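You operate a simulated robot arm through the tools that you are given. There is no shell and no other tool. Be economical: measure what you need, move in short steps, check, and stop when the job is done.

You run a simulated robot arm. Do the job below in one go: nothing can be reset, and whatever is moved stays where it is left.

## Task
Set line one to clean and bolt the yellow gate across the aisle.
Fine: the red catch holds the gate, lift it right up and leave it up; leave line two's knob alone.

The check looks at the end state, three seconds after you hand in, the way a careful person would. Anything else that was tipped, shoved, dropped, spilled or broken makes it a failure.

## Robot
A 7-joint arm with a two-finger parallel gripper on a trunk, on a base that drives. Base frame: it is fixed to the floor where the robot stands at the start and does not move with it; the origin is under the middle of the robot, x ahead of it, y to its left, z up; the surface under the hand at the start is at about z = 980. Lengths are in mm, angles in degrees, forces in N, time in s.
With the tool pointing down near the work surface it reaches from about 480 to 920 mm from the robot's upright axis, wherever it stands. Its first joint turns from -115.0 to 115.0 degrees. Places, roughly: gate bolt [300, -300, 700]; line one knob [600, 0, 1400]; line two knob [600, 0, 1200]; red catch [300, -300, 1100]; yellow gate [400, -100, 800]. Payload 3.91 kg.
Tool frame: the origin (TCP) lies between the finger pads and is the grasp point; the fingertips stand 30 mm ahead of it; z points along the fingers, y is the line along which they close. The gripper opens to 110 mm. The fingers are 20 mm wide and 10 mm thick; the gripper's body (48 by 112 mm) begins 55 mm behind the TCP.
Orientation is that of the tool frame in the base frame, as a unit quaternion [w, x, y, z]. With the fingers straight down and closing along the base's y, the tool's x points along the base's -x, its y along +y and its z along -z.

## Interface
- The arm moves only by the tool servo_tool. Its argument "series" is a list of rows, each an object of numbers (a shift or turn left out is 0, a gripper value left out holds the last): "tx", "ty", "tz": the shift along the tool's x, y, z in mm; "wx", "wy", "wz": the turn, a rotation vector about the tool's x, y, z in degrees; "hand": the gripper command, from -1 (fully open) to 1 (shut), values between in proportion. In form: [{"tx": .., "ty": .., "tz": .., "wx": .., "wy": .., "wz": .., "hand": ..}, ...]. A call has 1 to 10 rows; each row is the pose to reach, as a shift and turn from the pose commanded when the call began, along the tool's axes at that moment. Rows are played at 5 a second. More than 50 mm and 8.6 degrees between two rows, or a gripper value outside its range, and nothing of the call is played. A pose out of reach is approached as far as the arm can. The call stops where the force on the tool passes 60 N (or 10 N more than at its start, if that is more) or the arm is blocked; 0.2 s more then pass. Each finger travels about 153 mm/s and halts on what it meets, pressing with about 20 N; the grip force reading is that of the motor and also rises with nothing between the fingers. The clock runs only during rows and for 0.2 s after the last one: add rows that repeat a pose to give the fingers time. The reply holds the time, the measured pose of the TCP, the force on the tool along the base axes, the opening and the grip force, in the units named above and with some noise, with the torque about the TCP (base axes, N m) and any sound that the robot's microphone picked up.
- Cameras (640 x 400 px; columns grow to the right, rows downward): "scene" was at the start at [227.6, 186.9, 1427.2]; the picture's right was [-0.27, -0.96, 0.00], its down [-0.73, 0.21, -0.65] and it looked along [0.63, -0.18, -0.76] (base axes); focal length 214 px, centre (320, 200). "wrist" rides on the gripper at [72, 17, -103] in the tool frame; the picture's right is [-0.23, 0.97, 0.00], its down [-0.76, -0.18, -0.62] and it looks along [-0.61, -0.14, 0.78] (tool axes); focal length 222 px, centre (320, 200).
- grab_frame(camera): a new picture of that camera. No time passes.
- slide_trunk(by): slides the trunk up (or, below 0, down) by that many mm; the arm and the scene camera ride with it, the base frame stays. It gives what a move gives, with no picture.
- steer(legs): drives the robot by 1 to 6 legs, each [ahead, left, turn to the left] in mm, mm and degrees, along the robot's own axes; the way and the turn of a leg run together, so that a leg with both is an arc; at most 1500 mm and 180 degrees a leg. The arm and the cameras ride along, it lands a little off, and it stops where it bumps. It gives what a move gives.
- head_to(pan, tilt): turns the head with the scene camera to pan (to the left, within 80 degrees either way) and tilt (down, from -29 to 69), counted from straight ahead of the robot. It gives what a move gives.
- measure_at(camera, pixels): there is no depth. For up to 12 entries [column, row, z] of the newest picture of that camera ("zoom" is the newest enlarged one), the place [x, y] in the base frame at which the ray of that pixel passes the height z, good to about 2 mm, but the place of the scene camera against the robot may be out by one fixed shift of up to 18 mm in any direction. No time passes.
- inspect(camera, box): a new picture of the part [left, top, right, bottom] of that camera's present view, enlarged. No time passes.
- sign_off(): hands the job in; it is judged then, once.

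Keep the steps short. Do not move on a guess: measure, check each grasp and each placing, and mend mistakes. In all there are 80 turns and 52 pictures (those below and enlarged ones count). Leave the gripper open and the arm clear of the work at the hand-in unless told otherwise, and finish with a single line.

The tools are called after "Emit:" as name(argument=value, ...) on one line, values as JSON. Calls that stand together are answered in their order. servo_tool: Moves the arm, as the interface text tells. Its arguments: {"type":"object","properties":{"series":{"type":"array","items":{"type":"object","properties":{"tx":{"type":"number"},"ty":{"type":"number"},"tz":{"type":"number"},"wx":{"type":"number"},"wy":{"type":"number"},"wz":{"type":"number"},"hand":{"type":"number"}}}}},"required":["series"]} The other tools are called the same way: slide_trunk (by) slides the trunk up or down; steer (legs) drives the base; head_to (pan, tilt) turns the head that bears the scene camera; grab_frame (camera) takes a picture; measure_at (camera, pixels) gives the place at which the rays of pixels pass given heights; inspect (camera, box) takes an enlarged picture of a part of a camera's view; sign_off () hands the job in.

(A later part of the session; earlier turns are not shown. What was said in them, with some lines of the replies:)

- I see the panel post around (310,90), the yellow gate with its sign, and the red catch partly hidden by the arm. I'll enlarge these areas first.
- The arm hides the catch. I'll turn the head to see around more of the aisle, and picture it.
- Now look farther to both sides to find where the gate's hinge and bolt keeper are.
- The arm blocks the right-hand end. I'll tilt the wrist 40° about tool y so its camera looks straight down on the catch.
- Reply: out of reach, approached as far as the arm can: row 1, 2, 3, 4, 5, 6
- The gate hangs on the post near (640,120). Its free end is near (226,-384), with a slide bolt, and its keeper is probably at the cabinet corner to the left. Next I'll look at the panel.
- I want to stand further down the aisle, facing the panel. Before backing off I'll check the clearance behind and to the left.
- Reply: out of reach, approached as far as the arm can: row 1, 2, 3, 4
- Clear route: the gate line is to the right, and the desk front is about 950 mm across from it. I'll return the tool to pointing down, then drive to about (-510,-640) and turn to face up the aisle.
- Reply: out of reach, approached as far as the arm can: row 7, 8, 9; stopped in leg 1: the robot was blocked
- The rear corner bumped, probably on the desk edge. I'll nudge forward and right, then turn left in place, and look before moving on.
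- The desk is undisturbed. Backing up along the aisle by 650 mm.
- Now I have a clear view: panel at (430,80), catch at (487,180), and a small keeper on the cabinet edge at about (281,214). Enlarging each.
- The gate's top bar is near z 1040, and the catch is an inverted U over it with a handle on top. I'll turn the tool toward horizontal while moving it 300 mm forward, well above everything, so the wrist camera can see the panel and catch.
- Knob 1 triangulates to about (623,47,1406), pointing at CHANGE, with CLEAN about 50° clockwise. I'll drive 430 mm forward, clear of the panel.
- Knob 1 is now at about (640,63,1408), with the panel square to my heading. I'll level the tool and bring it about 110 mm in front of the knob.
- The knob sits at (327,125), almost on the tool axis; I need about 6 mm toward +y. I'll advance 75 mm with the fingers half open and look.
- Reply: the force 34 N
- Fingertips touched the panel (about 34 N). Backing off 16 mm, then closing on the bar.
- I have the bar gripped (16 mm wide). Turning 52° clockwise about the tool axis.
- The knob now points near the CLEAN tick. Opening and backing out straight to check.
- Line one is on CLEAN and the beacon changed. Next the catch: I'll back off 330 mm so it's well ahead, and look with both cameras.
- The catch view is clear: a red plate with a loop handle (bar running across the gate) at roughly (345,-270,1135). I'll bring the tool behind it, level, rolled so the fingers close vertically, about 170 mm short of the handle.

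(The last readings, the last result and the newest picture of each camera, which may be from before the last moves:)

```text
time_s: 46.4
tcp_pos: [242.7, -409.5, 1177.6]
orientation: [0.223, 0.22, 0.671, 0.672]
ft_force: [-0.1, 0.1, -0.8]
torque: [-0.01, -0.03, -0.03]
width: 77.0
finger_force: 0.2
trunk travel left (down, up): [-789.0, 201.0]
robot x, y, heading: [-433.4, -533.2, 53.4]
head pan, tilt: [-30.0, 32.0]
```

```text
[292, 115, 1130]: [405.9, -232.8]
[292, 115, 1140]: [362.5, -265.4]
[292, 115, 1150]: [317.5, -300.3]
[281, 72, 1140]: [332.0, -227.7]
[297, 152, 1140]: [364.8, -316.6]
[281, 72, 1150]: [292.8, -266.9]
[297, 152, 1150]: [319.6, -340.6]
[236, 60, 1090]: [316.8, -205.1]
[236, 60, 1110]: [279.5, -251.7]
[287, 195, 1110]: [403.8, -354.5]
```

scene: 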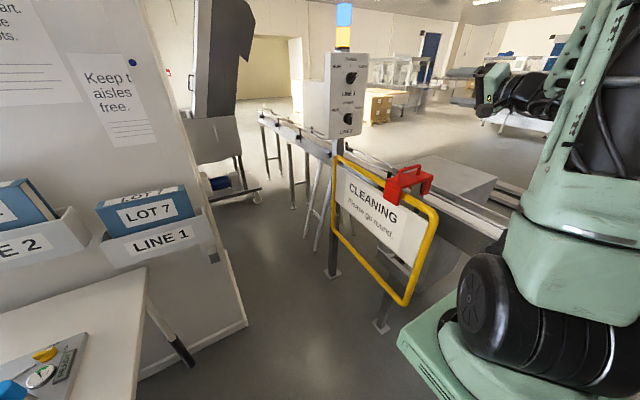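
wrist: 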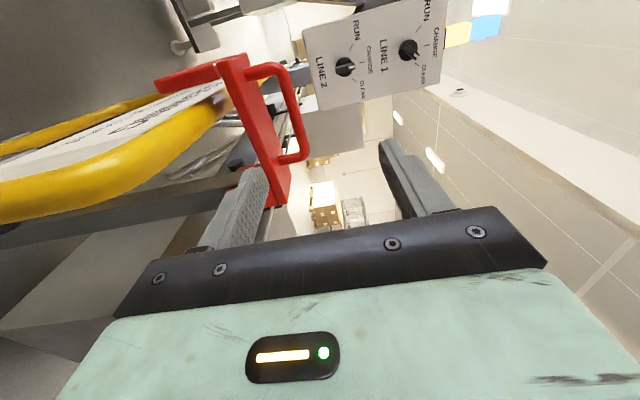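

The handle bar is about z 1143, roughly 185 mm ahead and nearly centred. I'll lower 34 mm, set a 40 mm opening, advance 145 mm, and check.

Emit:
servo_tool(series=[{"ty": -17, "hand": 0.27}, {"ty": -34}, {"ty": -34, "tz": 40}, {"ty": -34, "tz": 80}, {"ty": -34, "tz": 115}, {"ty": -34, "tz": 145}, {"ty": -34, "tz": 145}])

Emit:
inspect(camera="wrist", box=[160, 40, 480, 240])

```text
time_s: 48.0
tcp_pos: [332.3, -289.7, 1144.7]
orientation: [0.222, 0.22, 0.672, 0.671]
ft_force: [0.1, 0.1, 0.9]
torque: [0.02, -0.02, 0.03]
width: 40.4
finger_force: 0.0
trunk travel left (down, up): [-789.0, 201.0]
robot x, y, heading: [-431.6, -533.5, 53.4]
head pan, tilt: [-30.0, 32.0]
```

```text
2.00 times, centred on (320, 140) of wrist
```

zoom: 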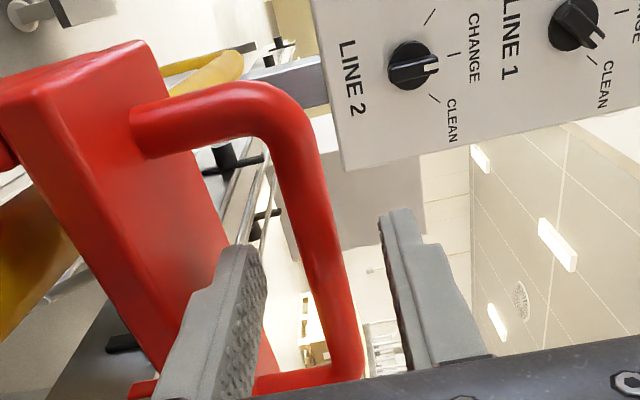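

The bar lies between the fingers at fingertip depth. Advancing 22 mm more and closing.

Emit:
servo_tool(series=[{"tz": 11}, {"tz": 22}, {"tz": 22}])

Emit:
servo_tool(series=[{"hand": 0.5}, {"hand": 0.8}, {"hand": 1}, {"hand": 1}])

```text
time_s: 48.8
tcp_pos: [343.6, -273.3, 1144.4]
orientation: [0.223, 0.22, 0.671, 0.672]
ft_force: [-0.8, 0.6, 0.4]
torque: [0.01, 0.01, 0.01]
width: 40.1
finger_force: 0.0
trunk travel left (down, up): [-789.0, 201.0]
robot x, y, heading: [-435.8, -535.9, 53.7]
head pan, tilt: [-30.0, 32.0]
```

```text
time_s: 49.8
tcp_pos: [342.5, -272.6, 1144.0]
orientation: [0.221, 0.22, 0.672, 0.671]
ft_force: [-1.4, 0.6, -5.4]
torque: [0.55, 0.75, -0.16]
width: 13.7
finger_force: 44.6
trunk travel left (down, up): [-789.0, 201.0]
robot x, y, heading: [-429.2, -536.7, 53.8]
head pan, tilt: [-30.0, 32.0]
```

Bar gripped (13.7 mm). Lifting 30 mm gently to learn how it moves.

Emit:
servo_tool(series=[{"ty": 6}, {"ty": 12}, {"ty": 18}, {"ty": 24}, {"ty": 30}, {"ty": 30}])

Emit:
inspect(camera="scene", box=[350, 130, 470, 230])

```text
time_s: 51.2
tcp_pos: [346.3, -275.7, 1170.0]
orientation: [0.222, 0.224, 0.674, 0.668]
ft_force: [18.7, -20.7, -35.3]
torque: [0.35, 1.06, -0.31]
width: 19.2
finger_force: 44.9
trunk travel left (down, up): [-789.0, 201.0]
robot x, y, heading: [-432.7, -535.4, 53.6]
head pan, tilt: [-30.0, 32.0]
```

```text
4.00 times, centred on (410, 180) of scene
```

zoom: 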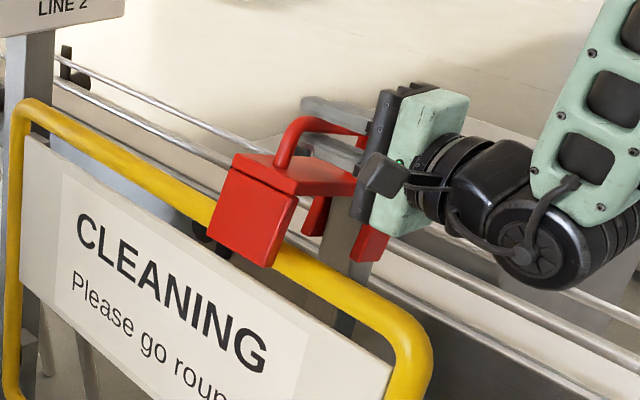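

It pivots about the post: the aisle side rises and swings to the right. I'll widen the grip while rising so only the lower finger sits under the bar, like a hook.

Emit:
servo_tool(series=[{"ty": 8, "hand": 0.455}, {"ty": 17, "hand": 0.09}, {"ty": 27, "hand": -0.27}, {"ty": 37, "hand": -0.64}, {"ty": 46, "hand": -1}, {"ty": 46, "hand": -1}])

Emit:
servo_tool(series=[{"tx": -7, "ty": 4}, {"tx": -14, "ty": 8}, {"tx": -21, "ty": 12}, {"tx": -27, "ty": 15}, {"tx": -27, "ty": 15}])

```text
time_s: 52.6
tcp_pos: [342.0, -271.9, 1221.1]
orientation: [0.222, 0.22, 0.671, 0.672]
ft_force: [-0.3, 0.5, -1.3]
torque: [0.0, 0.02, 0.05]
width: 110.1
finger_force: 0.0
trunk travel left (down, up): [-789.0, 201.0]
robot x, y, heading: [-431.7, -532.4, 53.7]
head pan, tilt: [-30.0, 32.0]
```

```text
time_s: 53.8
tcp_pos: [364.5, -287.7, 1236.7]
orientation: [0.222, 0.22, 0.672, 0.672]
ft_force: [0.0, 0.4, -1.4]
torque: [0.08, 0.03, 0.0]
width: 109.9
finger_force: 0.0
trunk travel left (down, up): [-789.0, 201.0]
robot x, y, heading: [-435.9, -537.8, 53.6]
head pan, tilt: [-30.0, 32.0]
```

Very low force, so it follows (or stays). Continue along the arc to the right, then look.

Emit:
servo_tool(series=[{"tx": -9, "ty": 3}, {"tx": -18, "ty": 5}, {"tx": -26, "ty": 6}, {"tx": -26, "ty": 6}])

Emit:
inspect(camera="scene", box=[350, 110, 470, 210])

```text
time_s: 54.8
tcp_pos: [386.0, -302.4, 1242.8]
orientation: [0.223, 0.219, 0.672, 0.672]
ft_force: [-1.8, 0.5, -1.3]
torque: [0.0, 0.1, -0.02]
width: 110.0
finger_force: 0.1
trunk travel left (down, up): [-789.0, 201.0]
robot x, y, heading: [-431.9, -533.3, 53.3]
head pan, tilt: [-30.0, 32.0]
```

```text
4.00 times, centred on (410, 160) of scene
```

zoom: 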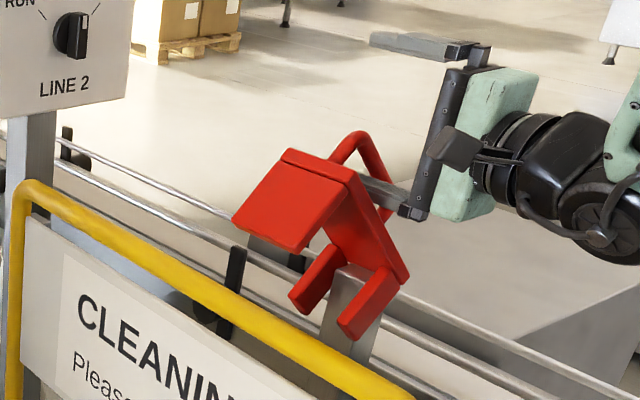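

It's at about 55° and following the hook. Continuing over past vertical until it stops.

Emit:
servo_tool(series=[{"tx": -10, "ty": 0}, {"tx": -20, "ty": -2}, {"tx": -30, "ty": -5}, {"tx": -38, "ty": -8}, {"tx": -38, "ty": -8}])

Emit:
servo_tool(series=[{"tx": -8, "ty": -4}, {"tx": -16, "ty": -9}, {"tx": -22, "ty": -14}, {"tx": -22, "ty": -14}])

Emit:
inspect(camera="scene", box=[350, 110, 470, 210])

```text
time_s: 56.0
tcp_pos: [417.3, -326.4, 1236.0]
orientation: [0.222, 0.22, 0.671, 0.672]
ft_force: [-1.8, 1.2, -1.9]
torque: [0.03, 0.11, -0.02]
width: 110.1
finger_force: 0.1
trunk travel left (down, up): [-789.0, 201.0]
robot x, y, heading: [-434.8, -535.1, 53.7]
head pan, tilt: [-30.0, 32.0]
```

```text
time_s: 57.0
tcp_pos: [435.7, -341.6, 1220.6]
orientation: [0.222, 0.219, 0.672, 0.672]
ft_force: [0.0, -0.3, -0.6]
torque: [0.04, 0.0, 0.0]
width: 109.7
finger_force: 0.0
trunk travel left (down, up): [-789.0, 201.0]
robot x, y, heading: [-431.9, -536.3, 53.9]
head pan, tilt: [-30.0, 32.0]
```

```text
4.00 times, centred on (410, 160) of scene
```

zoom: 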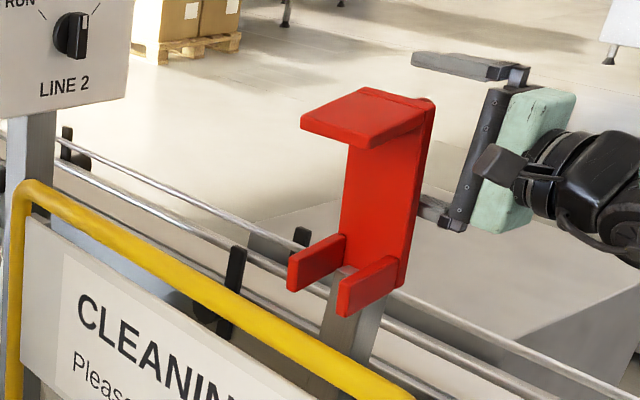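

The catch is slightly past vertical. I'll nudge a bit more to feel for its stop.

Emit:
servo_tool(series=[{"tx": -6, "ty": -4}, {"tx": -12, "ty": -9}, {"tx": -18, "ty": -15}, {"tx": -18, "ty": -15}])

Emit:
inspect(camera="wrist", box=[120, 0, 440, 200])

```text
time_s: 58.0
tcp_pos: [449.4, -351.3, 1205.0]
orientation: [0.223, 0.221, 0.671, 0.672]
ft_force: [-0.5, 0.5, 0.1]
torque: [-0.02, 0.0, -0.02]
width: 110.0
finger_force: 0.0
trunk travel left (down, up): [-789.0, 201.0]
robot x, y, heading: [-430.9, -539.7, 53.7]
head pan, tilt: [-30.0, 32.0]
```

```text
2.00 times, centred on (280, 100) of wrist
```

zoom: 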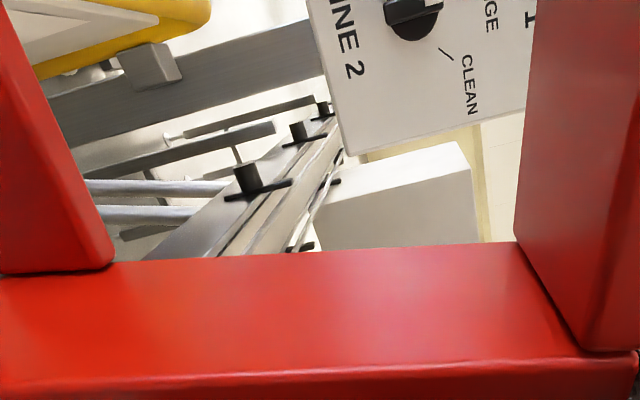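

No contact force; the catch stands by itself. Withdrawing straight back 180 mm and checking.

Emit:
servo_tool(series=[{"tz": -30}, {"tz": -70}, {"tz": -110}, {"tz": -150}, {"tz": -180}, {"tz": -180}])

Emit:
grab_frame(camera="wrist")

```text
time_s: 59.4
tcp_pos: [343.9, -494.3, 1206.1]
orientation: [0.222, 0.22, 0.671, 0.672]
ft_force: [0.0, -0.4, 0.3]
torque: [0.0, 0.0, 0.0]
width: 110.3
finger_force: 0.1
trunk travel left (down, up): [-789.0, 201.0]
robot x, y, heading: [-428.8, -535.0, 53.7]
head pan, tilt: [-30.0, 32.0]
```

```text
7 pictures are left
```

wrist: 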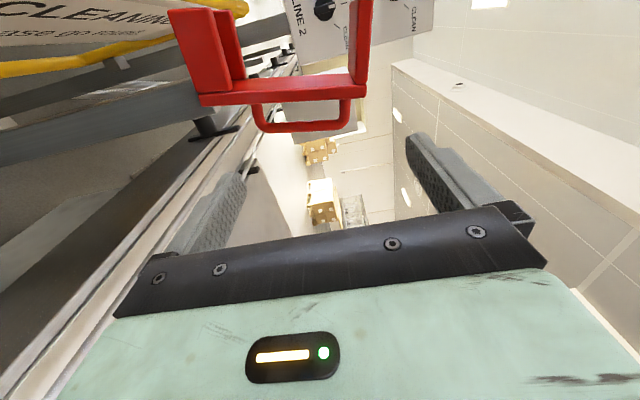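

The catch stands up on its own. Next the gate's free-end upright, near (245,-369): I'll come behind it with the tool level, fingers closing horizontally, at z≈950.

Emit:
servo_tool(series=[{"tz": -24, "wz": -8}, {"tz": -48, "wz": -16}, {"tz": -72, "wz": -24, "tx": 19, "ty": -32}, {"tz": -72, "wz": -32, "tx": 39, "ty": -64}, {"tz": -72, "wz": -40, "tx": 58, "ty": -96}, {"tz": -72, "wz": -48, "tx": 78, "ty": -128}, {"tz": -72, "wz": -56, "tx": 97, "ty": -160}, {"tz": -72, "wz": -64, "tx": 117, "ty": -192}, {"tz": -72, "wz": -72, "tx": 136, "ty": -224}, {"tz": -72, "wz": -80, "tx": 156, "ty": -256}])

Emit:
servo_tool(series=[{"wz": -8}, {"wz": -10}, {"wz": -10}])

Emit:
grab_frame(camera="wrist")

```text
time_s: 61.6
tcp_pos: [210.1, -489.5, 954.3]
orientation: [0.597, -0.265, 0.655, 0.381]
ft_force: [-1.1, 0.0, 0.5]
torque: [-0.04, 0.0, -0.04]
width: 109.8
finger_force: 0.1
out of reach, approached as far as the arm can: row 10
trunk travel left (down, up): [-789.0, 201.0]
robot x, y, heading: [-429.4, -535.6, 53.7]
head pan, tilt: [-30.0, 32.0]
```

```text
time_s: 62.4
tcp_pos: [260.1, -526.4, 960.6]
orientation: [0.63, -0.32, 0.63, 0.322]
ft_force: [-0.5, -0.2, -0.6]
torque: [-0.01, 0.0, 0.01]
width: 110.3
finger_force: 0.1
out of reach, approached as far as the arm can: row 1, 2, 3
trunk travel left (down, up): [-789.0, 201.0]
robot x, y, heading: [-435.2, -533.0, 53.7]
head pan, tilt: [-30.0, 32.0]
```

```text
6 pictures are left
```

wrist: 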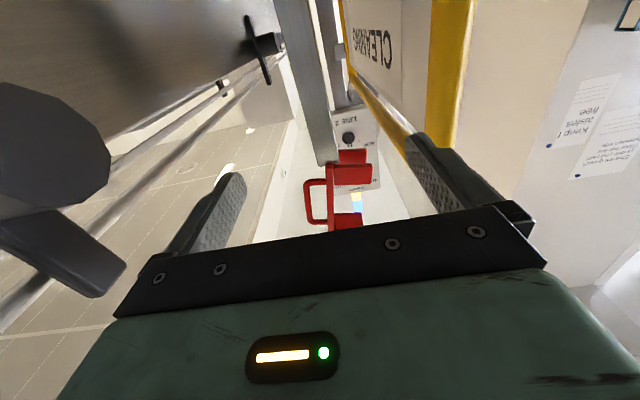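

The arm is too folded for this height. I'll raise the hand, back the base 150 mm, and lower the trunk by 250 so the arm works higher relative to its shoulder.

Emit:
servo_tool(series=[{"tx": -40}, {"tx": -80}, {"tx": -120}, {"tx": -160}, {"tx": -200}, {"tx": -240}, {"tx": -240}])

Emit:
steer(legs=[[-150, 0, 0]])

Emit:
slide_trunk(by=-260)

```text
time_s: 64.0
tcp_pos: [257.2, -528.5, 1203.8]
orientation: [0.632, -0.32, 0.63, 0.319]
ft_force: [-0.2, -1.0, 0.0]
torque: [-0.01, 0.01, 0.01]
width: 110.0
finger_force: 0.0
trunk travel left (down, up): [-789.0, 201.0]
robot x, y, heading: [-429.9, -535.3, 53.6]
head pan, tilt: [-30.0, 32.0]
```

```text
time_s: 65.4
tcp_pos: [166.1, -654.7, 1203.4]
orientation: [0.633, -0.318, 0.631, 0.317]
ft_force: [0.6, -0.6, 0.4]
torque: [0.03, 0.0, 0.03]
width: 110.0
finger_force: 0.0
trunk travel left (down, up): [-789.0, 201.0]
robot x, y, heading: [-525.0, -657.0, 53.5]
head pan, tilt: [-30.0, 32.0]
```

```text
time_s: 68.1
tcp_pos: [164.8, -655.1, 942.6]
orientation: [0.634, -0.317, 0.631, 0.316]
ft_force: [0.1, 0.3, -0.4]
torque: [-0.01, -0.02, 0.03]
width: 109.9
finger_force: 0.0
trunk travel left (down, up): [-529.0, 461.0]
robot x, y, heading: [-527.6, -656.2, 53.4]
head pan, tilt: [-30.0, 32.0]
```

Emit:
measure_at(camera="wrist", pixels=[[452, 20, 800], [452, 20, 850], [452, 20, 950], [429, 100, 850], [429, 100, 950], [474, 20, 800], [474, 20, 850], [340, 5, 800]])

```text
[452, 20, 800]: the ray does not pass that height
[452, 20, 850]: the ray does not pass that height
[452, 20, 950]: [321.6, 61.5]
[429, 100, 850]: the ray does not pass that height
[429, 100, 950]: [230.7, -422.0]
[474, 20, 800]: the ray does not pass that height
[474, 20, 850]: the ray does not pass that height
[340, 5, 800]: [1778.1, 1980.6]
```

The gate upright is at about s=-155, r=405 in aisle coordinates. I'll shift left 117 mm, advance 268 mm around it, then close and read the width.

Emit:
servo_tool(series=[{"ty": 40}, {"ty": 80}, {"ty": 117}, {"ty": 117, "tz": 45}, {"ty": 117, "tz": 90}, {"ty": 117, "tz": 135}, {"ty": 117, "tz": 180}, {"ty": 117, "tz": 225}, {"ty": 117, "tz": 268}, {"ty": 117, "tz": 268}])

Emit:
servo_tool(series=[{"hand": -0.6}, {"hand": -0.2}, {"hand": 0.2}, {"hand": 0.4}, {"hand": 0.4}])

```text
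time_s: 70.3
tcp_pos: [233.2, -371.5, 941.4]
orientation: [0.633, -0.318, 0.631, 0.317]
ft_force: [-0.7, 0.4, 0.4]
torque: [-0.03, 0.01, 0.01]
width: 109.9
finger_force: 0.1
trunk travel left (down, up): [-529.0, 461.0]
robot x, y, heading: [-523.6, -659.8, 53.3]
head pan, tilt: [-30.0, 32.0]
```

```text
time_s: 71.5
tcp_pos: [232.3, -370.4, 941.1]
orientation: [0.633, -0.318, 0.631, 0.317]
ft_force: [-0.3, -0.6, -0.7]
torque: [0.01, -0.01, -0.01]
width: 33.0
finger_force: 0.1
trunk travel left (down, up): [-529.0, 461.0]
robot x, y, heading: [-526.0, -658.5, 53.5]
head pan, tilt: [-30.0, 32.0]
```

Emit:
servo_tool(series=[{"hand": 0.6}, {"hand": 0.7}, {"hand": 0.7}])

Emit:
inspect(camera="wrist", box=[160, 20, 480, 220])

```text
time_s: 72.3
tcp_pos: [231.7, -370.2, 942.0]
orientation: [0.633, -0.318, 0.631, 0.317]
ft_force: [0.7, 0.7, 0.2]
torque: [0.06, 0.29, -0.25]
width: 27.6
finger_force: 44.7
trunk travel left (down, up): [-529.0, 461.0]
robot x, y, heading: [-524.5, -659.8, 53.5]
head pan, tilt: [-30.0, 32.0]
```

```text
2.00 times, centred on (320, 120) of wrist
```

zoom: 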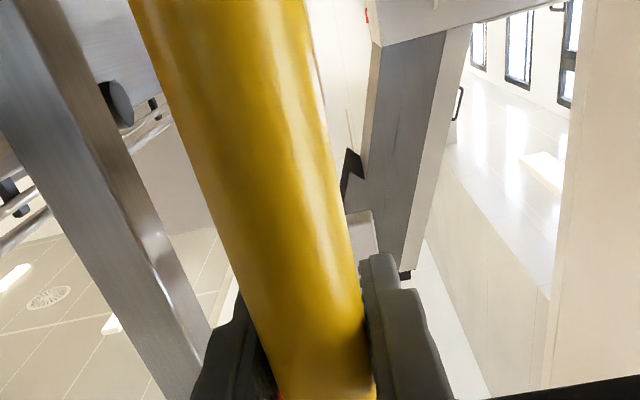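

The upright is firmly held (27.6 mm). Starting the swing along the estimated arc about the hinge, slowly, reading forces.

Emit:
servo_tool(series=[{"tz": 1.5, "ty": 22, "wx": 2}, {"tz": 3.9, "ty": 44.6, "wx": 4}, {"tz": 7, "ty": 66.7, "wx": 6}, {"tz": 10.9, "ty": 88.8, "wx": 8}, {"tz": 15.5, "ty": 110.7, "wx": 10}, {"tz": 21, "ty": 132.4, "wx": 12}, {"tz": 21, "ty": 132.4, "wx": 12}])

```text
time_s: 73.9
tcp_pos: [139.9, -281.2, 941.3]
orientation: [0.659, -0.253, 0.662, 0.25]
ft_force: [12.9, 11.0, -37.4]
torque: [0.31, -0.13, 0.04]
width: 27.9
finger_force: 44.7
out of reach, approached as far as the arm can: row 6, 7
trunk travel left (down, up): [-529.0, 461.0]
robot x, y, heading: [-523.7, -657.4, 53.5]
head pan, tilt: [-30.0, 32.0]
```

It swings freely; the arm neared a limit from the yaw. I'll continue without turning further.

Emit:
servo_tool(series=[{"tz": 1, "ty": 23}, {"tz": 3, "ty": 46}, {"tz": 7, "ty": 69}, {"tz": 11, "ty": 92}, {"tz": 16, "ty": 114}, {"tz": 21, "ty": 136}, {"tz": 21, "ty": 136}])

```text
time_s: 75.5
tcp_pos: [126.0, -267.7, 962.1]
orientation: [0.657, -0.264, 0.655, 0.263]
ft_force: [-9.0, -8.5, 5.2]
torque: [-0.24, 0.6, -0.4]
width: 27.9
finger_force: 44.9
out of reach, approached as far as the arm can: row 1, 2, 3, 4, 5, 6, 7
trunk travel left (down, up): [-529.0, 461.0]
robot x, y, heading: [-523.2, -661.2, 53.3]
head pan, tilt: [-30.0, 32.0]
```

The horizontal posture runs out of inward reach. I'll release, withdraw, rise, and turn the tool down. From there I can push the gate's top bar from the conveyor side.

Emit:
servo_tool(series=[{"hand": 0.2}, {"hand": -0.5}, {"hand": -1}, {"hand": -1}, {"tz": -40}, {"tz": -80}, {"tz": -120}, {"tz": -120, "tx": -40}, {"tz": -120, "tx": -80}, {"tz": -120, "tx": -80}])

Emit:
servo_tool(series=[{"tx": -25, "wy": 8}, {"tx": -50, "wy": 16}, {"tx": -75, "wy": 24}, {"tx": -100, "wy": 32}, {"tx": -125, "wy": 40}, {"tx": -150, "wy": 48}, {"tx": -175, "wy": 56}, {"tx": -200, "wy": 64}, {"tx": -225, "wy": 72}, {"tx": -240, "wy": 80}])

```text
time_s: 77.7
tcp_pos: [92.1, -319.2, 1072.0]
orientation: [0.662, -0.251, 0.661, 0.249]
ft_force: [-0.3, 0.6, 0.7]
torque: [0.0, -0.02, -0.03]
width: 110.1
finger_force: 0.0
out of reach, approached as far as the arm can: row 5, 6, 7, 8, 9, 10
trunk travel left (down, up): [-529.0, 461.0]
robot x, y, heading: [-527.0, -657.5, 53.3]
head pan, tilt: [-30.0, 32.0]
```

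```text
time_s: 79.9
tcp_pos: [96.2, -319.4, 1310.5]
orientation: [0.082, -0.351, 0.932, 0.029]
ft_force: [-0.6, 0.1, 0.7]
torque: [0.02, -0.05, 0.02]
width: 110.0
finger_force: 0.1
out of reach, approached as far as the arm can: row 3, 4
trunk travel left (down, up): [-529.0, 461.0]
robot x, y, heading: [-527.9, -658.3, 53.5]
head pan, tilt: [-30.0, 32.0]
```

Emit:
grab_frame(camera="scene")

```text
4 pictures are left
```

scene: 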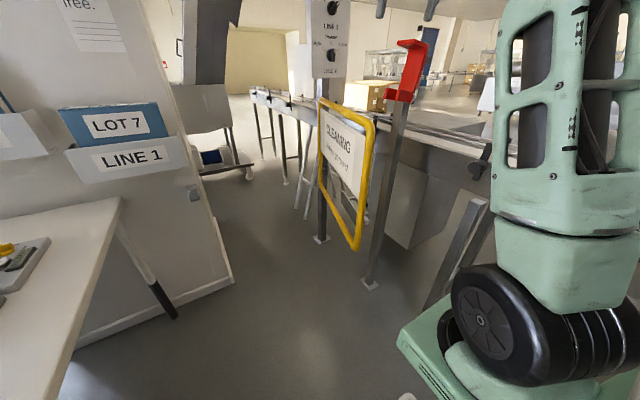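

Emit:
measure_at(camera="scene", pixels=[[372, 120, 1050], [372, 120, 1040], [322, 100, 1050], [357, 248, 560], [357, 248, 580], [322, 203, 560], [193, 192, 750], [193, 192, 720], [193, 192, 780], [321, 240, 0], [233, 282, 0], [190, 185, 800]])

```text
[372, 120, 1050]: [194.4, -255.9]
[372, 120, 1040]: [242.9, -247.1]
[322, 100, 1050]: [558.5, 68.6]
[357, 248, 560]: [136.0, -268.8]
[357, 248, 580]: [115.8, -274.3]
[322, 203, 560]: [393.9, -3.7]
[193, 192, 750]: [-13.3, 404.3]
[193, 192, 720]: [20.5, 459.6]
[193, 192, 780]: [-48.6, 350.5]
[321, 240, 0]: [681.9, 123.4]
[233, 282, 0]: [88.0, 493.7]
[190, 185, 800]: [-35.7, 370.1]
```

Gate is about 16° open. I'll close the fingers, finish pointing down, then move over to the conveyor side of the top bar near (188,-274).

Emit:
servo_tool(series=[{"wy": 5, "hand": 0}, {"wy": 10, "hand": 1}, {"wy": 10}, {"wy": 10}])

Emit:
servo_tool(series=[{"tx": -33, "ty": -9}, {"tx": -66, "ty": -18}, {"tx": -99, "ty": -27}, {"tx": -99, "ty": -27, "tz": 40}, {"tx": -99, "ty": -27, "tz": 85}, {"tx": -99, "ty": -27, "tz": 130}, {"tx": -99, "ty": -27, "tz": 175}, {"tx": -99, "ty": -27, "tz": 205}, {"tx": -99, "ty": -27, "tz": 205}])

```text
time_s: 80.9
tcp_pos: [77.1, -343.2, 1286.6]
orientation: [0.002, -0.354, 0.935, -0.001]
ft_force: [0.6, 0.8, 0.0]
torque: [-0.02, 0.0, 0.01]
width: 0.2
finger_force: 20.2
out of reach, approached as far as the arm can: row 2, 3, 4
trunk travel left (down, up): [-529.0, 461.0]
robot x, y, heading: [-526.4, -658.0, 53.4]
head pan, tilt: [-30.0, 32.0]
```

```text
time_s: 82.9
tcp_pos: [172.3, -296.2, 1079.4]
orientation: [0.003, -0.353, 0.935, -0.001]
ft_force: [-0.3, 0.2, 0.2]
torque: [-0.01, -0.01, -0.04]
width: 0.1
finger_force: 20.1
out of reach, approached as far as the arm can: row 1, 2, 3, 4
trunk travel left (down, up): [-529.0, 461.0]
robot x, y, heading: [-524.4, -658.3, 53.3]
head pan, tilt: [-30.0, 32.0]
```

Slightly short; shifting 30 mm forward and lowering to z 1025 beside the bar.

Emit:
servo_tool(series=[{"tx": -15, "ty": 3}, {"tx": -29, "ty": 6}, {"tx": -29, "ty": 6, "tz": 28}, {"tx": -29, "ty": 6, "tz": 56}, {"tx": -29, "ty": 6, "tz": 56}])

```text
time_s: 84.1
tcp_pos: [189.8, -273.9, 1025.3]
orientation: [0.002, -0.353, 0.936, 0.0]
ft_force: [-0.6, 0.6, -0.2]
torque: [0.02, 0.02, -0.01]
width: 0.2
finger_force: 19.5
trunk travel left (down, up): [-529.0, 461.0]
robot x, y, heading: [-523.6, -660.9, 53.3]
head pan, tilt: [-30.0, 32.0]
```

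Pushing the gate left along the arc at moderate speed, in two calls.

Emit:
servo_tool(series=[{"tx": -0.5, "ty": 21}, {"tx": -1.5, "ty": 41.7}, {"tx": -3.4, "ty": 62.5}, {"tx": -5.7, "ty": 83.2}, {"tx": -9, "ty": 103.8}, {"tx": -12.9, "ty": 124.4}, {"tx": -17.6, "ty": 144.7}, {"tx": -23, "ty": 165}])

Emit:
servo_tool(series=[{"tx": -6.2, "ty": 20}, {"tx": -12.8, "ty": 39.8}, {"tx": -20.3, "ty": 59.3}, {"tx": -28.4, "ty": 78.5}, {"tx": -37.2, "ty": 97.5}, {"tx": -46.6, "ty": 116.2}, {"tx": -56.8, "ty": 134.5}, {"tx": -67.5, "ty": 152.4}, {"tx": -67.5, "ty": 152.4}])

```text
time_s: 85.9
tcp_pos: [94.2, -134.6, 1024.1]
orientation: [0.002, -0.353, 0.936, 0.0]
ft_force: [-0.5, -0.3, 0.0]
torque: [0.03, 0.01, 0.01]
width: 0.2
finger_force: 20.0
trunk travel left (down, up): [-529.0, 461.0]
robot x, y, heading: [-524.9, -659.1, 53.6]
head pan, tilt: [-30.0, 32.0]
```

```text
time_s: 87.9
tcp_pos: [43.5, 22.1, 1023.6]
orientation: [0.002, -0.353, 0.935, -0.001]
ft_force: [-0.1, 0.1, 0.3]
torque: [0.01, 0.01, -0.01]
width: 0.0
finger_force: 19.6
trunk travel left (down, up): [-529.0, 461.0]
robot x, y, heading: [-526.1, -659.7, 53.5]
head pan, tilt: [-30.0, 32.0]
```

No force read, so I need to confirm the gate is following. One scene picture toward the gate.

Emit:
head_to(pan=-8, tilt=30)

Emit:
grab_frame(camera="scene")

```text
time_s: 88.8
tcp_pos: [42.9, 22.2, 1023.0]
orientation: [0.001, -0.353, 0.936, -0.001]
ft_force: [-0.4, 0.0, 0.4]
torque: [-0.02, 0.03, 0.0]
width: 0.0
finger_force: 20.0
trunk travel left (down, up): [-529.0, 461.0]
robot x, y, heading: [-527.0, -658.8, 53.3]
head pan, tilt: [-8.0, 30.0]
```

```text
3 pictures are left
```

scene: 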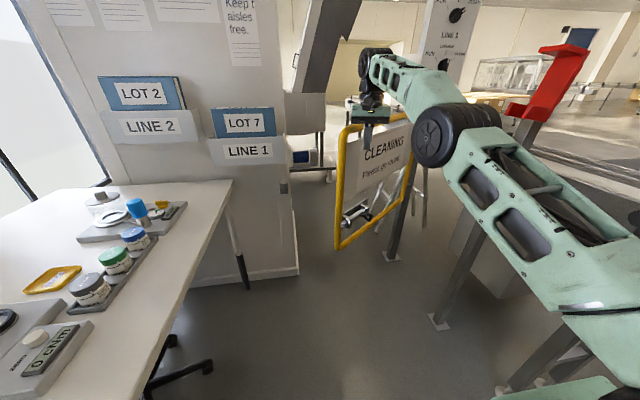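

The gate is about 45° open and following the hand; the bolt shows at (355,212). I'll pull the hand back 200 mm, then drive forward 450 mm so the hand pushes the gate to about 70°.

Emit:
servo_tool(series=[{"tx": 39, "ty": -8}, {"tx": 78, "ty": -17}, {"tx": 117, "ty": -25}, {"tx": 156, "ty": -33}, {"tx": 195, "ty": -42}, {"tx": 195, "ty": -42}])

Emit:
steer(legs=[[450, 0, 0]])

```text
time_s: 90.2
tcp_pos: [-75.9, -134.7, 1021.3]
orientation: [0.002, -0.354, 0.935, -0.002]
ft_force: [0.2, -0.7, 0.3]
torque: [0.01, 0.0, 0.03]
width: 0.0
finger_force: 20.3
trunk travel left (down, up): [-529.0, 461.0]
robot x, y, heading: [-523.4, -661.3, 53.5]
head pan, tilt: [-8.0, 30.0]
```

```text
time_s: 92.8
tcp_pos: [191.3, 220.0, 1021.1]
orientation: [0.002, -0.352, 0.936, 0.0]
ft_force: [-0.1, -0.6, -0.4]
torque: [-0.02, 0.02, -0.01]
width: 0.2
finger_force: 19.9
trunk travel left (down, up): [-529.0, 461.0]
robot x, y, heading: [-263.5, -305.2, 53.4]
head pan, tilt: [-8.0, 30.0]
```

Pushing on with the arm toward closed, shifting toward the free end and slowing for the stop.

Emit:
servo_tool(series=[{"tx": -12, "ty": 14}, {"tx": -25, "ty": 28}, {"tx": -38, "ty": 42}, {"tx": -52, "ty": 57}, {"tx": -66, "ty": 72}, {"tx": -80, "ty": 88}, {"tx": -92, "ty": 101}, {"tx": -92, "ty": 101}])

Emit:
servo_tool(series=[{"tx": -8, "ty": 2}, {"tx": -16, "ty": 3}, {"tx": -24, "ty": 5}, {"tx": -32, "ty": 7}, {"tx": -40, "ty": 8}, {"tx": -48, "ty": 10}, {"tx": -54, "ty": 11}, {"tx": -54, "ty": 11}])

```text
time_s: 94.6
tcp_pos: [193.9, 354.3, 1022.0]
orientation: [0.002, -0.352, 0.936, -0.001]
ft_force: [-0.9, 0.7, 0.0]
torque: [0.03, -0.02, 0.04]
width: 0.0
finger_force: 20.1
trunk travel left (down, up): [-529.0, 461.0]
robot x, y, heading: [-258.1, -304.3, 53.4]
head pan, tilt: [-8.0, 30.0]
```

```text
time_s: 95.3
tcp_pos: [199.0, 362.3, 1020.5]
orientation: [-0.008, -0.355, 0.935, -0.009]
ft_force: [-12.1, -23.0, 7.5]
torque: [0.81, -0.35, 0.2]
width: 0.1
finger_force: 20.4
trunk travel left (down, up): [-529.0, 461.0]
robot x, y, heading: [-260.2, -305.3, 53.5]
head pan, tilt: [-8.0, 30.0]
stopped in row 3: the force on the tool passed its limit at 72 N (the readings are from after the stop); the commanded pose is now the measured one
```

The gate met its stop (72 N, then relaxed), so it's closed. I'll back off 130 mm, level the tool, square it to the gate, and lower the trunk to bolt height.

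Emit:
servo_tool(series=[{"tx": 42, "ty": -9}, {"tx": 84, "ty": -18}, {"tx": 127, "ty": -27}, {"tx": 127, "ty": -27}])

Emit:
servo_tool(series=[{"wy": -8.5}, {"wy": -17}, {"wy": -25.5}, {"wy": -34}, {"wy": -42.5}, {"wy": -51}, {"wy": -59.5}, {"wy": -68}, {"wy": -76.5}, {"wy": -85}])

Emit:
servo_tool(series=[{"wx": -6, "wy": -2}, {"wx": -12, "wy": -5}, {"wx": -12, "wy": -5}])

Emit:
slide_trunk(by=-280)

```text
time_s: 96.3
tcp_pos: [120.2, 259.0, 1021.1]
orientation: [-0.006, -0.354, 0.935, -0.006]
ft_force: [-0.4, 0.5, 0.0]
torque: [0.0, 0.01, -0.03]
width: 0.0
finger_force: 20.3
trunk travel left (down, up): [-529.0, 461.0]
robot x, y, heading: [-263.6, -307.3, 53.1]
head pan, tilt: [-8.0, 30.0]
```

```text
time_s: 98.5
tcp_pos: [120.5, 260.9, 1021.9]
orientation: [0.628, -0.266, 0.692, 0.235]
ft_force: [-1.2, -0.7, -0.2]
torque: [-0.01, -0.01, 0.0]
width: 0.0
finger_force: 19.6
trunk travel left (down, up): [-529.0, 461.0]
robot x, y, heading: [-263.3, -300.6, 53.2]
head pan, tilt: [-8.0, 30.0]
```

```text
time_s: 99.3
tcp_pos: [121.4, 261.0, 1021.4]
orientation: [0.626, -0.319, 0.637, 0.317]
ft_force: [0.3, -0.2, -0.3]
torque: [-0.03, 0.01, 0.0]
width: 0.0
finger_force: 19.5
trunk travel left (down, up): [-529.0, 461.0]
robot x, y, heading: [-255.2, -306.0, 53.6]
head pan, tilt: [-8.0, 30.0]
```

```text
time_s: 102.1
tcp_pos: [122.6, 260.2, 741.8]
orientation: [0.625, -0.319, 0.638, 0.316]
ft_force: [-0.4, 0.1, -0.2]
torque: [0.0, -0.01, 0.0]
width: 0.2
finger_force: 19.9
trunk travel left (down, up): [-249.0, 741.0]
robot x, y, heading: [-258.7, -303.9, 53.1]
head pan, tilt: [-8.0, 30.0]
```

Lowering another 60 mm and sliding left 40 mm puts the bolt and keeper in the wrist view; taking a picture.

Emit:
slide_trunk(by=-60)

Emit:
servo_tool(series=[{"ty": 20}, {"ty": 40}, {"ty": 40}])

Emit:
grab_frame(camera="wrist")

```text
time_s: 103.1
tcp_pos: [121.7, 261.3, 681.0]
orientation: [0.626, -0.32, 0.637, 0.316]
ft_force: [-0.2, 0.7, 0.0]
torque: [0.01, -0.02, -0.03]
width: 0.0
finger_force: 20.5
trunk travel left (down, up): [-189.0, 801.0]
robot x, y, heading: [-262.0, -306.5, 53.3]
head pan, tilt: [-8.0, 30.0]
```

```text
time_s: 103.9
tcp_pos: [89.5, 285.7, 682.5]
orientation: [0.626, -0.319, 0.638, 0.315]
ft_force: [-0.2, 0.6, -0.3]
torque: [0.01, 0.0, 0.03]
width: 0.0
finger_force: 19.1
trunk travel left (down, up): [-189.0, 801.0]
robot x, y, heading: [-258.8, -305.4, 53.4]
head pan, tilt: [-8.0, 30.0]
```

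```text
2 pictures are left
```

wrist: 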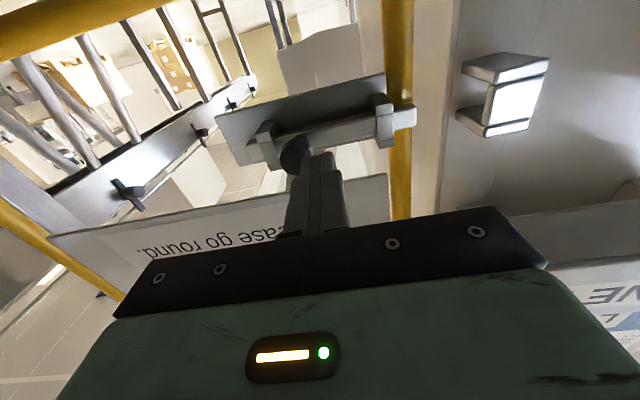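

Emit:
measure_at(camera="wrist", pixels=[[296, 155, 690], [296, 155, 700], [296, 155, 710], [296, 155, 720], [413, 118, 690], [413, 118, 700], [413, 118, 710], [500, 95, 690], [500, 95, 700], [500, 95, 710], [488, 72, 680], [265, 145, 700]])

```text
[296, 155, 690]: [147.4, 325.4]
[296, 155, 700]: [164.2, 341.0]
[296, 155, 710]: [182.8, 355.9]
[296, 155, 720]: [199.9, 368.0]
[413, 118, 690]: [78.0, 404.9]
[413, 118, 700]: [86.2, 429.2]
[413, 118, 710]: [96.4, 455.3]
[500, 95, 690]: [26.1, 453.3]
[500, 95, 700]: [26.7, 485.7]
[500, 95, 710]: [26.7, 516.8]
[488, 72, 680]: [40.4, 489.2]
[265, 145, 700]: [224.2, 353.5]
```

Measured: knob at about r=-70, z=702, front near s=372; rod end r=-188; keeper r≈-266 at the same height and depth, so they're aligned. I'll grasp the knob with a 50 mm opening.

Emit:
servo_tool(series=[{"tx": -10, "ty": -14, "hand": 0.5}, {"tx": -20, "ty": -28, "hand": 0.1}, {"tx": -20, "ty": -28, "hand": 0.1}, {"tx": -20, "ty": -28, "tz": 25}, {"tx": -20.5, "ty": -28, "tz": 45}, {"tx": -21, "ty": -28, "tz": 60}, {"tx": -21, "ty": -28, "tz": 69}, {"tx": -21, "ty": -28, "tz": 69}])

Emit:
servo_tool(series=[{"hand": 0.3}, {"hand": 0.5}, {"hand": 0.7}, {"hand": 0.85}, {"hand": 0.85}])

```text
time_s: 105.7
tcp_pos: [154.0, 322.3, 701.8]
orientation: [0.626, -0.32, 0.637, 0.317]
ft_force: [0.0, 0.6, 0.4]
torque: [0.0, -0.01, 0.02]
width: 49.5
finger_force: 0.0
trunk travel left (down, up): [-189.0, 801.0]
robot x, y, heading: [-259.9, -304.0, 53.5]
head pan, tilt: [-8.0, 30.0]
```

```text
time_s: 106.9
tcp_pos: [151.7, 322.5, 701.7]
orientation: [0.625, -0.321, 0.636, 0.317]
ft_force: [-19.6, 11.6, -1.3]
torque: [0.01, 0.08, 0.58]
width: 31.2
finger_force: 44.7
trunk travel left (down, up): [-189.0, 801.0]
robot x, y, heading: [-260.4, -305.1, 53.3]
head pan, tilt: [-8.0, 30.0]
```

Something 31 mm wide is gripped. Sliding left toward the keeper while reading forces.

Emit:
servo_tool(series=[{"ty": 10}, {"ty": 20}, {"ty": 30}, {"ty": 40}, {"ty": 50}, {"ty": 60}, {"ty": 70}, {"ty": 78}, {"ty": 78}])

```text
time_s: 108.9
tcp_pos: [95.8, 367.3, 702.3]
orientation: [0.627, -0.317, 0.64, 0.312]
ft_force: [8.0, -45.5, -6.0]
torque: [-0.45, 0.23, -0.8]
width: 31.1
finger_force: 45.3
trunk travel left (down, up): [-189.0, 801.0]
robot x, y, heading: [-257.9, -304.0, 53.5]
head pan, tilt: [-8.0, 30.0]
```

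It slid about 72 mm and then resisted. Checking with one wrist picture before letting go.

Emit:
inspect(camera="wrist", box=[240, 20, 560, 220])

```text
2.00 times, centred on (400, 120) of wrist
```

zoom: 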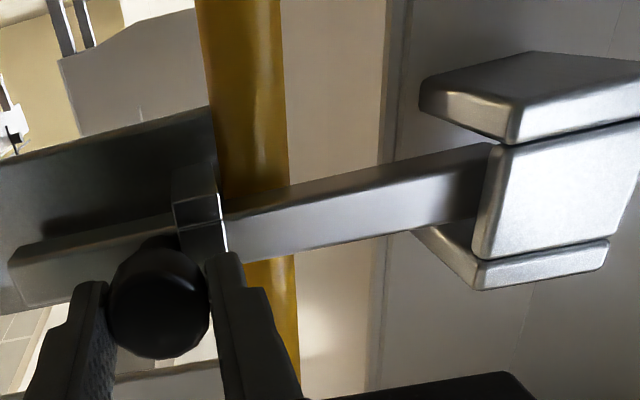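

The rod has entered the keeper, but my left finger is wedged between the knob and the guide. I'll release, move to the right of the knob, close, and push it fully home.

Emit:
servo_tool(series=[{"hand": 0.35}, {"hand": 0.3, "tz": -5}, {"tz": -20}, {"tz": -45}, {"tz": -70}, {"tz": -70, "ty": -25, "hand": 1}, {"tz": -70, "ty": -45, "hand": 1}, {"tz": -70, "ty": -45, "hand": 1}])

Emit:
servo_tool(series=[{"tz": 25}, {"tz": 50}, {"tz": 72}, {"tz": 72}])

Emit:
servo_tool(series=[{"ty": 8}, {"ty": 16}, {"ty": 22}, {"ty": 28}, {"ty": 34}, {"ty": 38}, {"ty": 42}, {"ty": 42}])

```text
time_s: 110.7
tcp_pos: [85.7, 285.8, 703.5]
orientation: [0.626, -0.319, 0.638, 0.316]
ft_force: [0.1, 0.5, -0.5]
torque: [0.0, -0.02, -0.02]
width: 0.0
finger_force: 19.5
trunk travel left (down, up): [-189.0, 801.0]
robot x, y, heading: [-257.4, -301.1, 53.3]
head pan, tilt: [-8.0, 30.0]
```

```text
time_s: 111.7
tcp_pos: [128.1, 346.0, 702.5]
orientation: [0.626, -0.319, 0.638, 0.316]
ft_force: [0.0, 0.6, 0.2]
torque: [-0.01, -0.02, 0.0]
width: 0.2
finger_force: 20.3
trunk travel left (down, up): [-189.0, 801.0]
robot x, y, heading: [-261.5, -303.9, 53.3]
head pan, tilt: [-8.0, 30.0]
```

```text
time_s: 112.7
tcp_pos: [117.3, 355.2, 700.9]
orientation: [0.631, -0.311, 0.641, 0.307]
ft_force: [3.3, -8.2, 2.1]
torque: [0.01, 0.0, -0.06]
width: 0.1
finger_force: 20.0
trunk travel left (down, up): [-189.0, 801.0]
robot x, y, heading: [-260.0, -308.2, 53.1]
head pan, tilt: [-8.0, 30.0]
stopped in row 5: the force on the tool passed its limit at 67 N (the readings are from after the stop); the commanded pose is now the measured one
```

No further travel at 67 N: the bolt is at its end stop, about 70 mm of throw. Withdrawing, opening the gripper, and backing the base off.

Emit:
servo_tool(series=[{"ty": -10}, {"ty": -10, "tz": -40}, {"ty": -10, "tz": -80}, {"ty": -10, "tz": -120, "hand": 0}, {"ty": -10, "tz": -150, "hand": -1}, {"ty": -10, "tz": -150, "hand": -1}])

Emit:
steer(legs=[[-250, 0, 0]])

Emit:
head_to(pan=-10, tilt=10)

Emit:
grab_frame(camera="scene")

```text
time_s: 114.1
tcp_pos: [32.6, 232.7, 701.6]
orientation: [0.63, -0.312, 0.642, 0.307]
ft_force: [0.0, 0.8, -0.3]
torque: [0.0, -0.02, -0.01]
width: 110.2
finger_force: 0.1
trunk travel left (down, up): [-189.0, 801.0]
robot x, y, heading: [-262.1, -309.3, 53.0]
head pan, tilt: [-8.0, 30.0]
```

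```text
time_s: 116.0
tcp_pos: [-120.3, 30.8, 701.8]
orientation: [0.63, -0.313, 0.641, 0.308]
ft_force: [-0.4, 0.5, -0.2]
torque: [0.0, -0.02, 0.04]
width: 110.1
finger_force: 0.0
trunk travel left (down, up): [-189.0, 801.0]
robot x, y, heading: [-406.7, -507.2, 53.1]
head pan, tilt: [-8.0, 30.0]
```

```text
time_s: 116.8
tcp_pos: [-119.4, 30.8, 702.2]
orientation: [0.63, -0.313, 0.64, 0.309]
ft_force: [0.3, -0.6, 0.6]
torque: [-0.01, -0.04, -0.02]
width: 110.0
finger_force: 0.0
trunk travel left (down, up): [-189.0, 801.0]
robot x, y, heading: [-412.7, -505.3, 53.2]
head pan, tilt: [-10.0, 10.0]
```

```text
0 pictures are left
```

scene: 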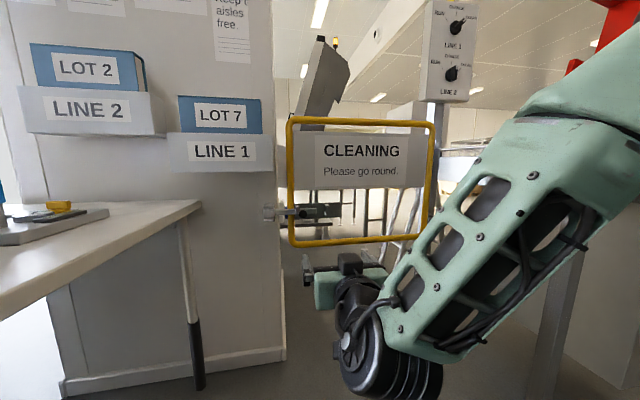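

The picture shows the gate across the aisle, the rod in the keeper at (268,213), line one on CLEAN, line two's knob unchanged and the catch up. The gripper is open and clear, so I'm handing in.

Emit:
sign_off()

```text
The job is handed in.
```

Line one is set to CLEAN, the red catch is up, and the yellow gate is closed and bolted across the aisle; line two's knob was left alone, and the base bumped something (probably the desk edge) once early on, with nothing seen out of place after.
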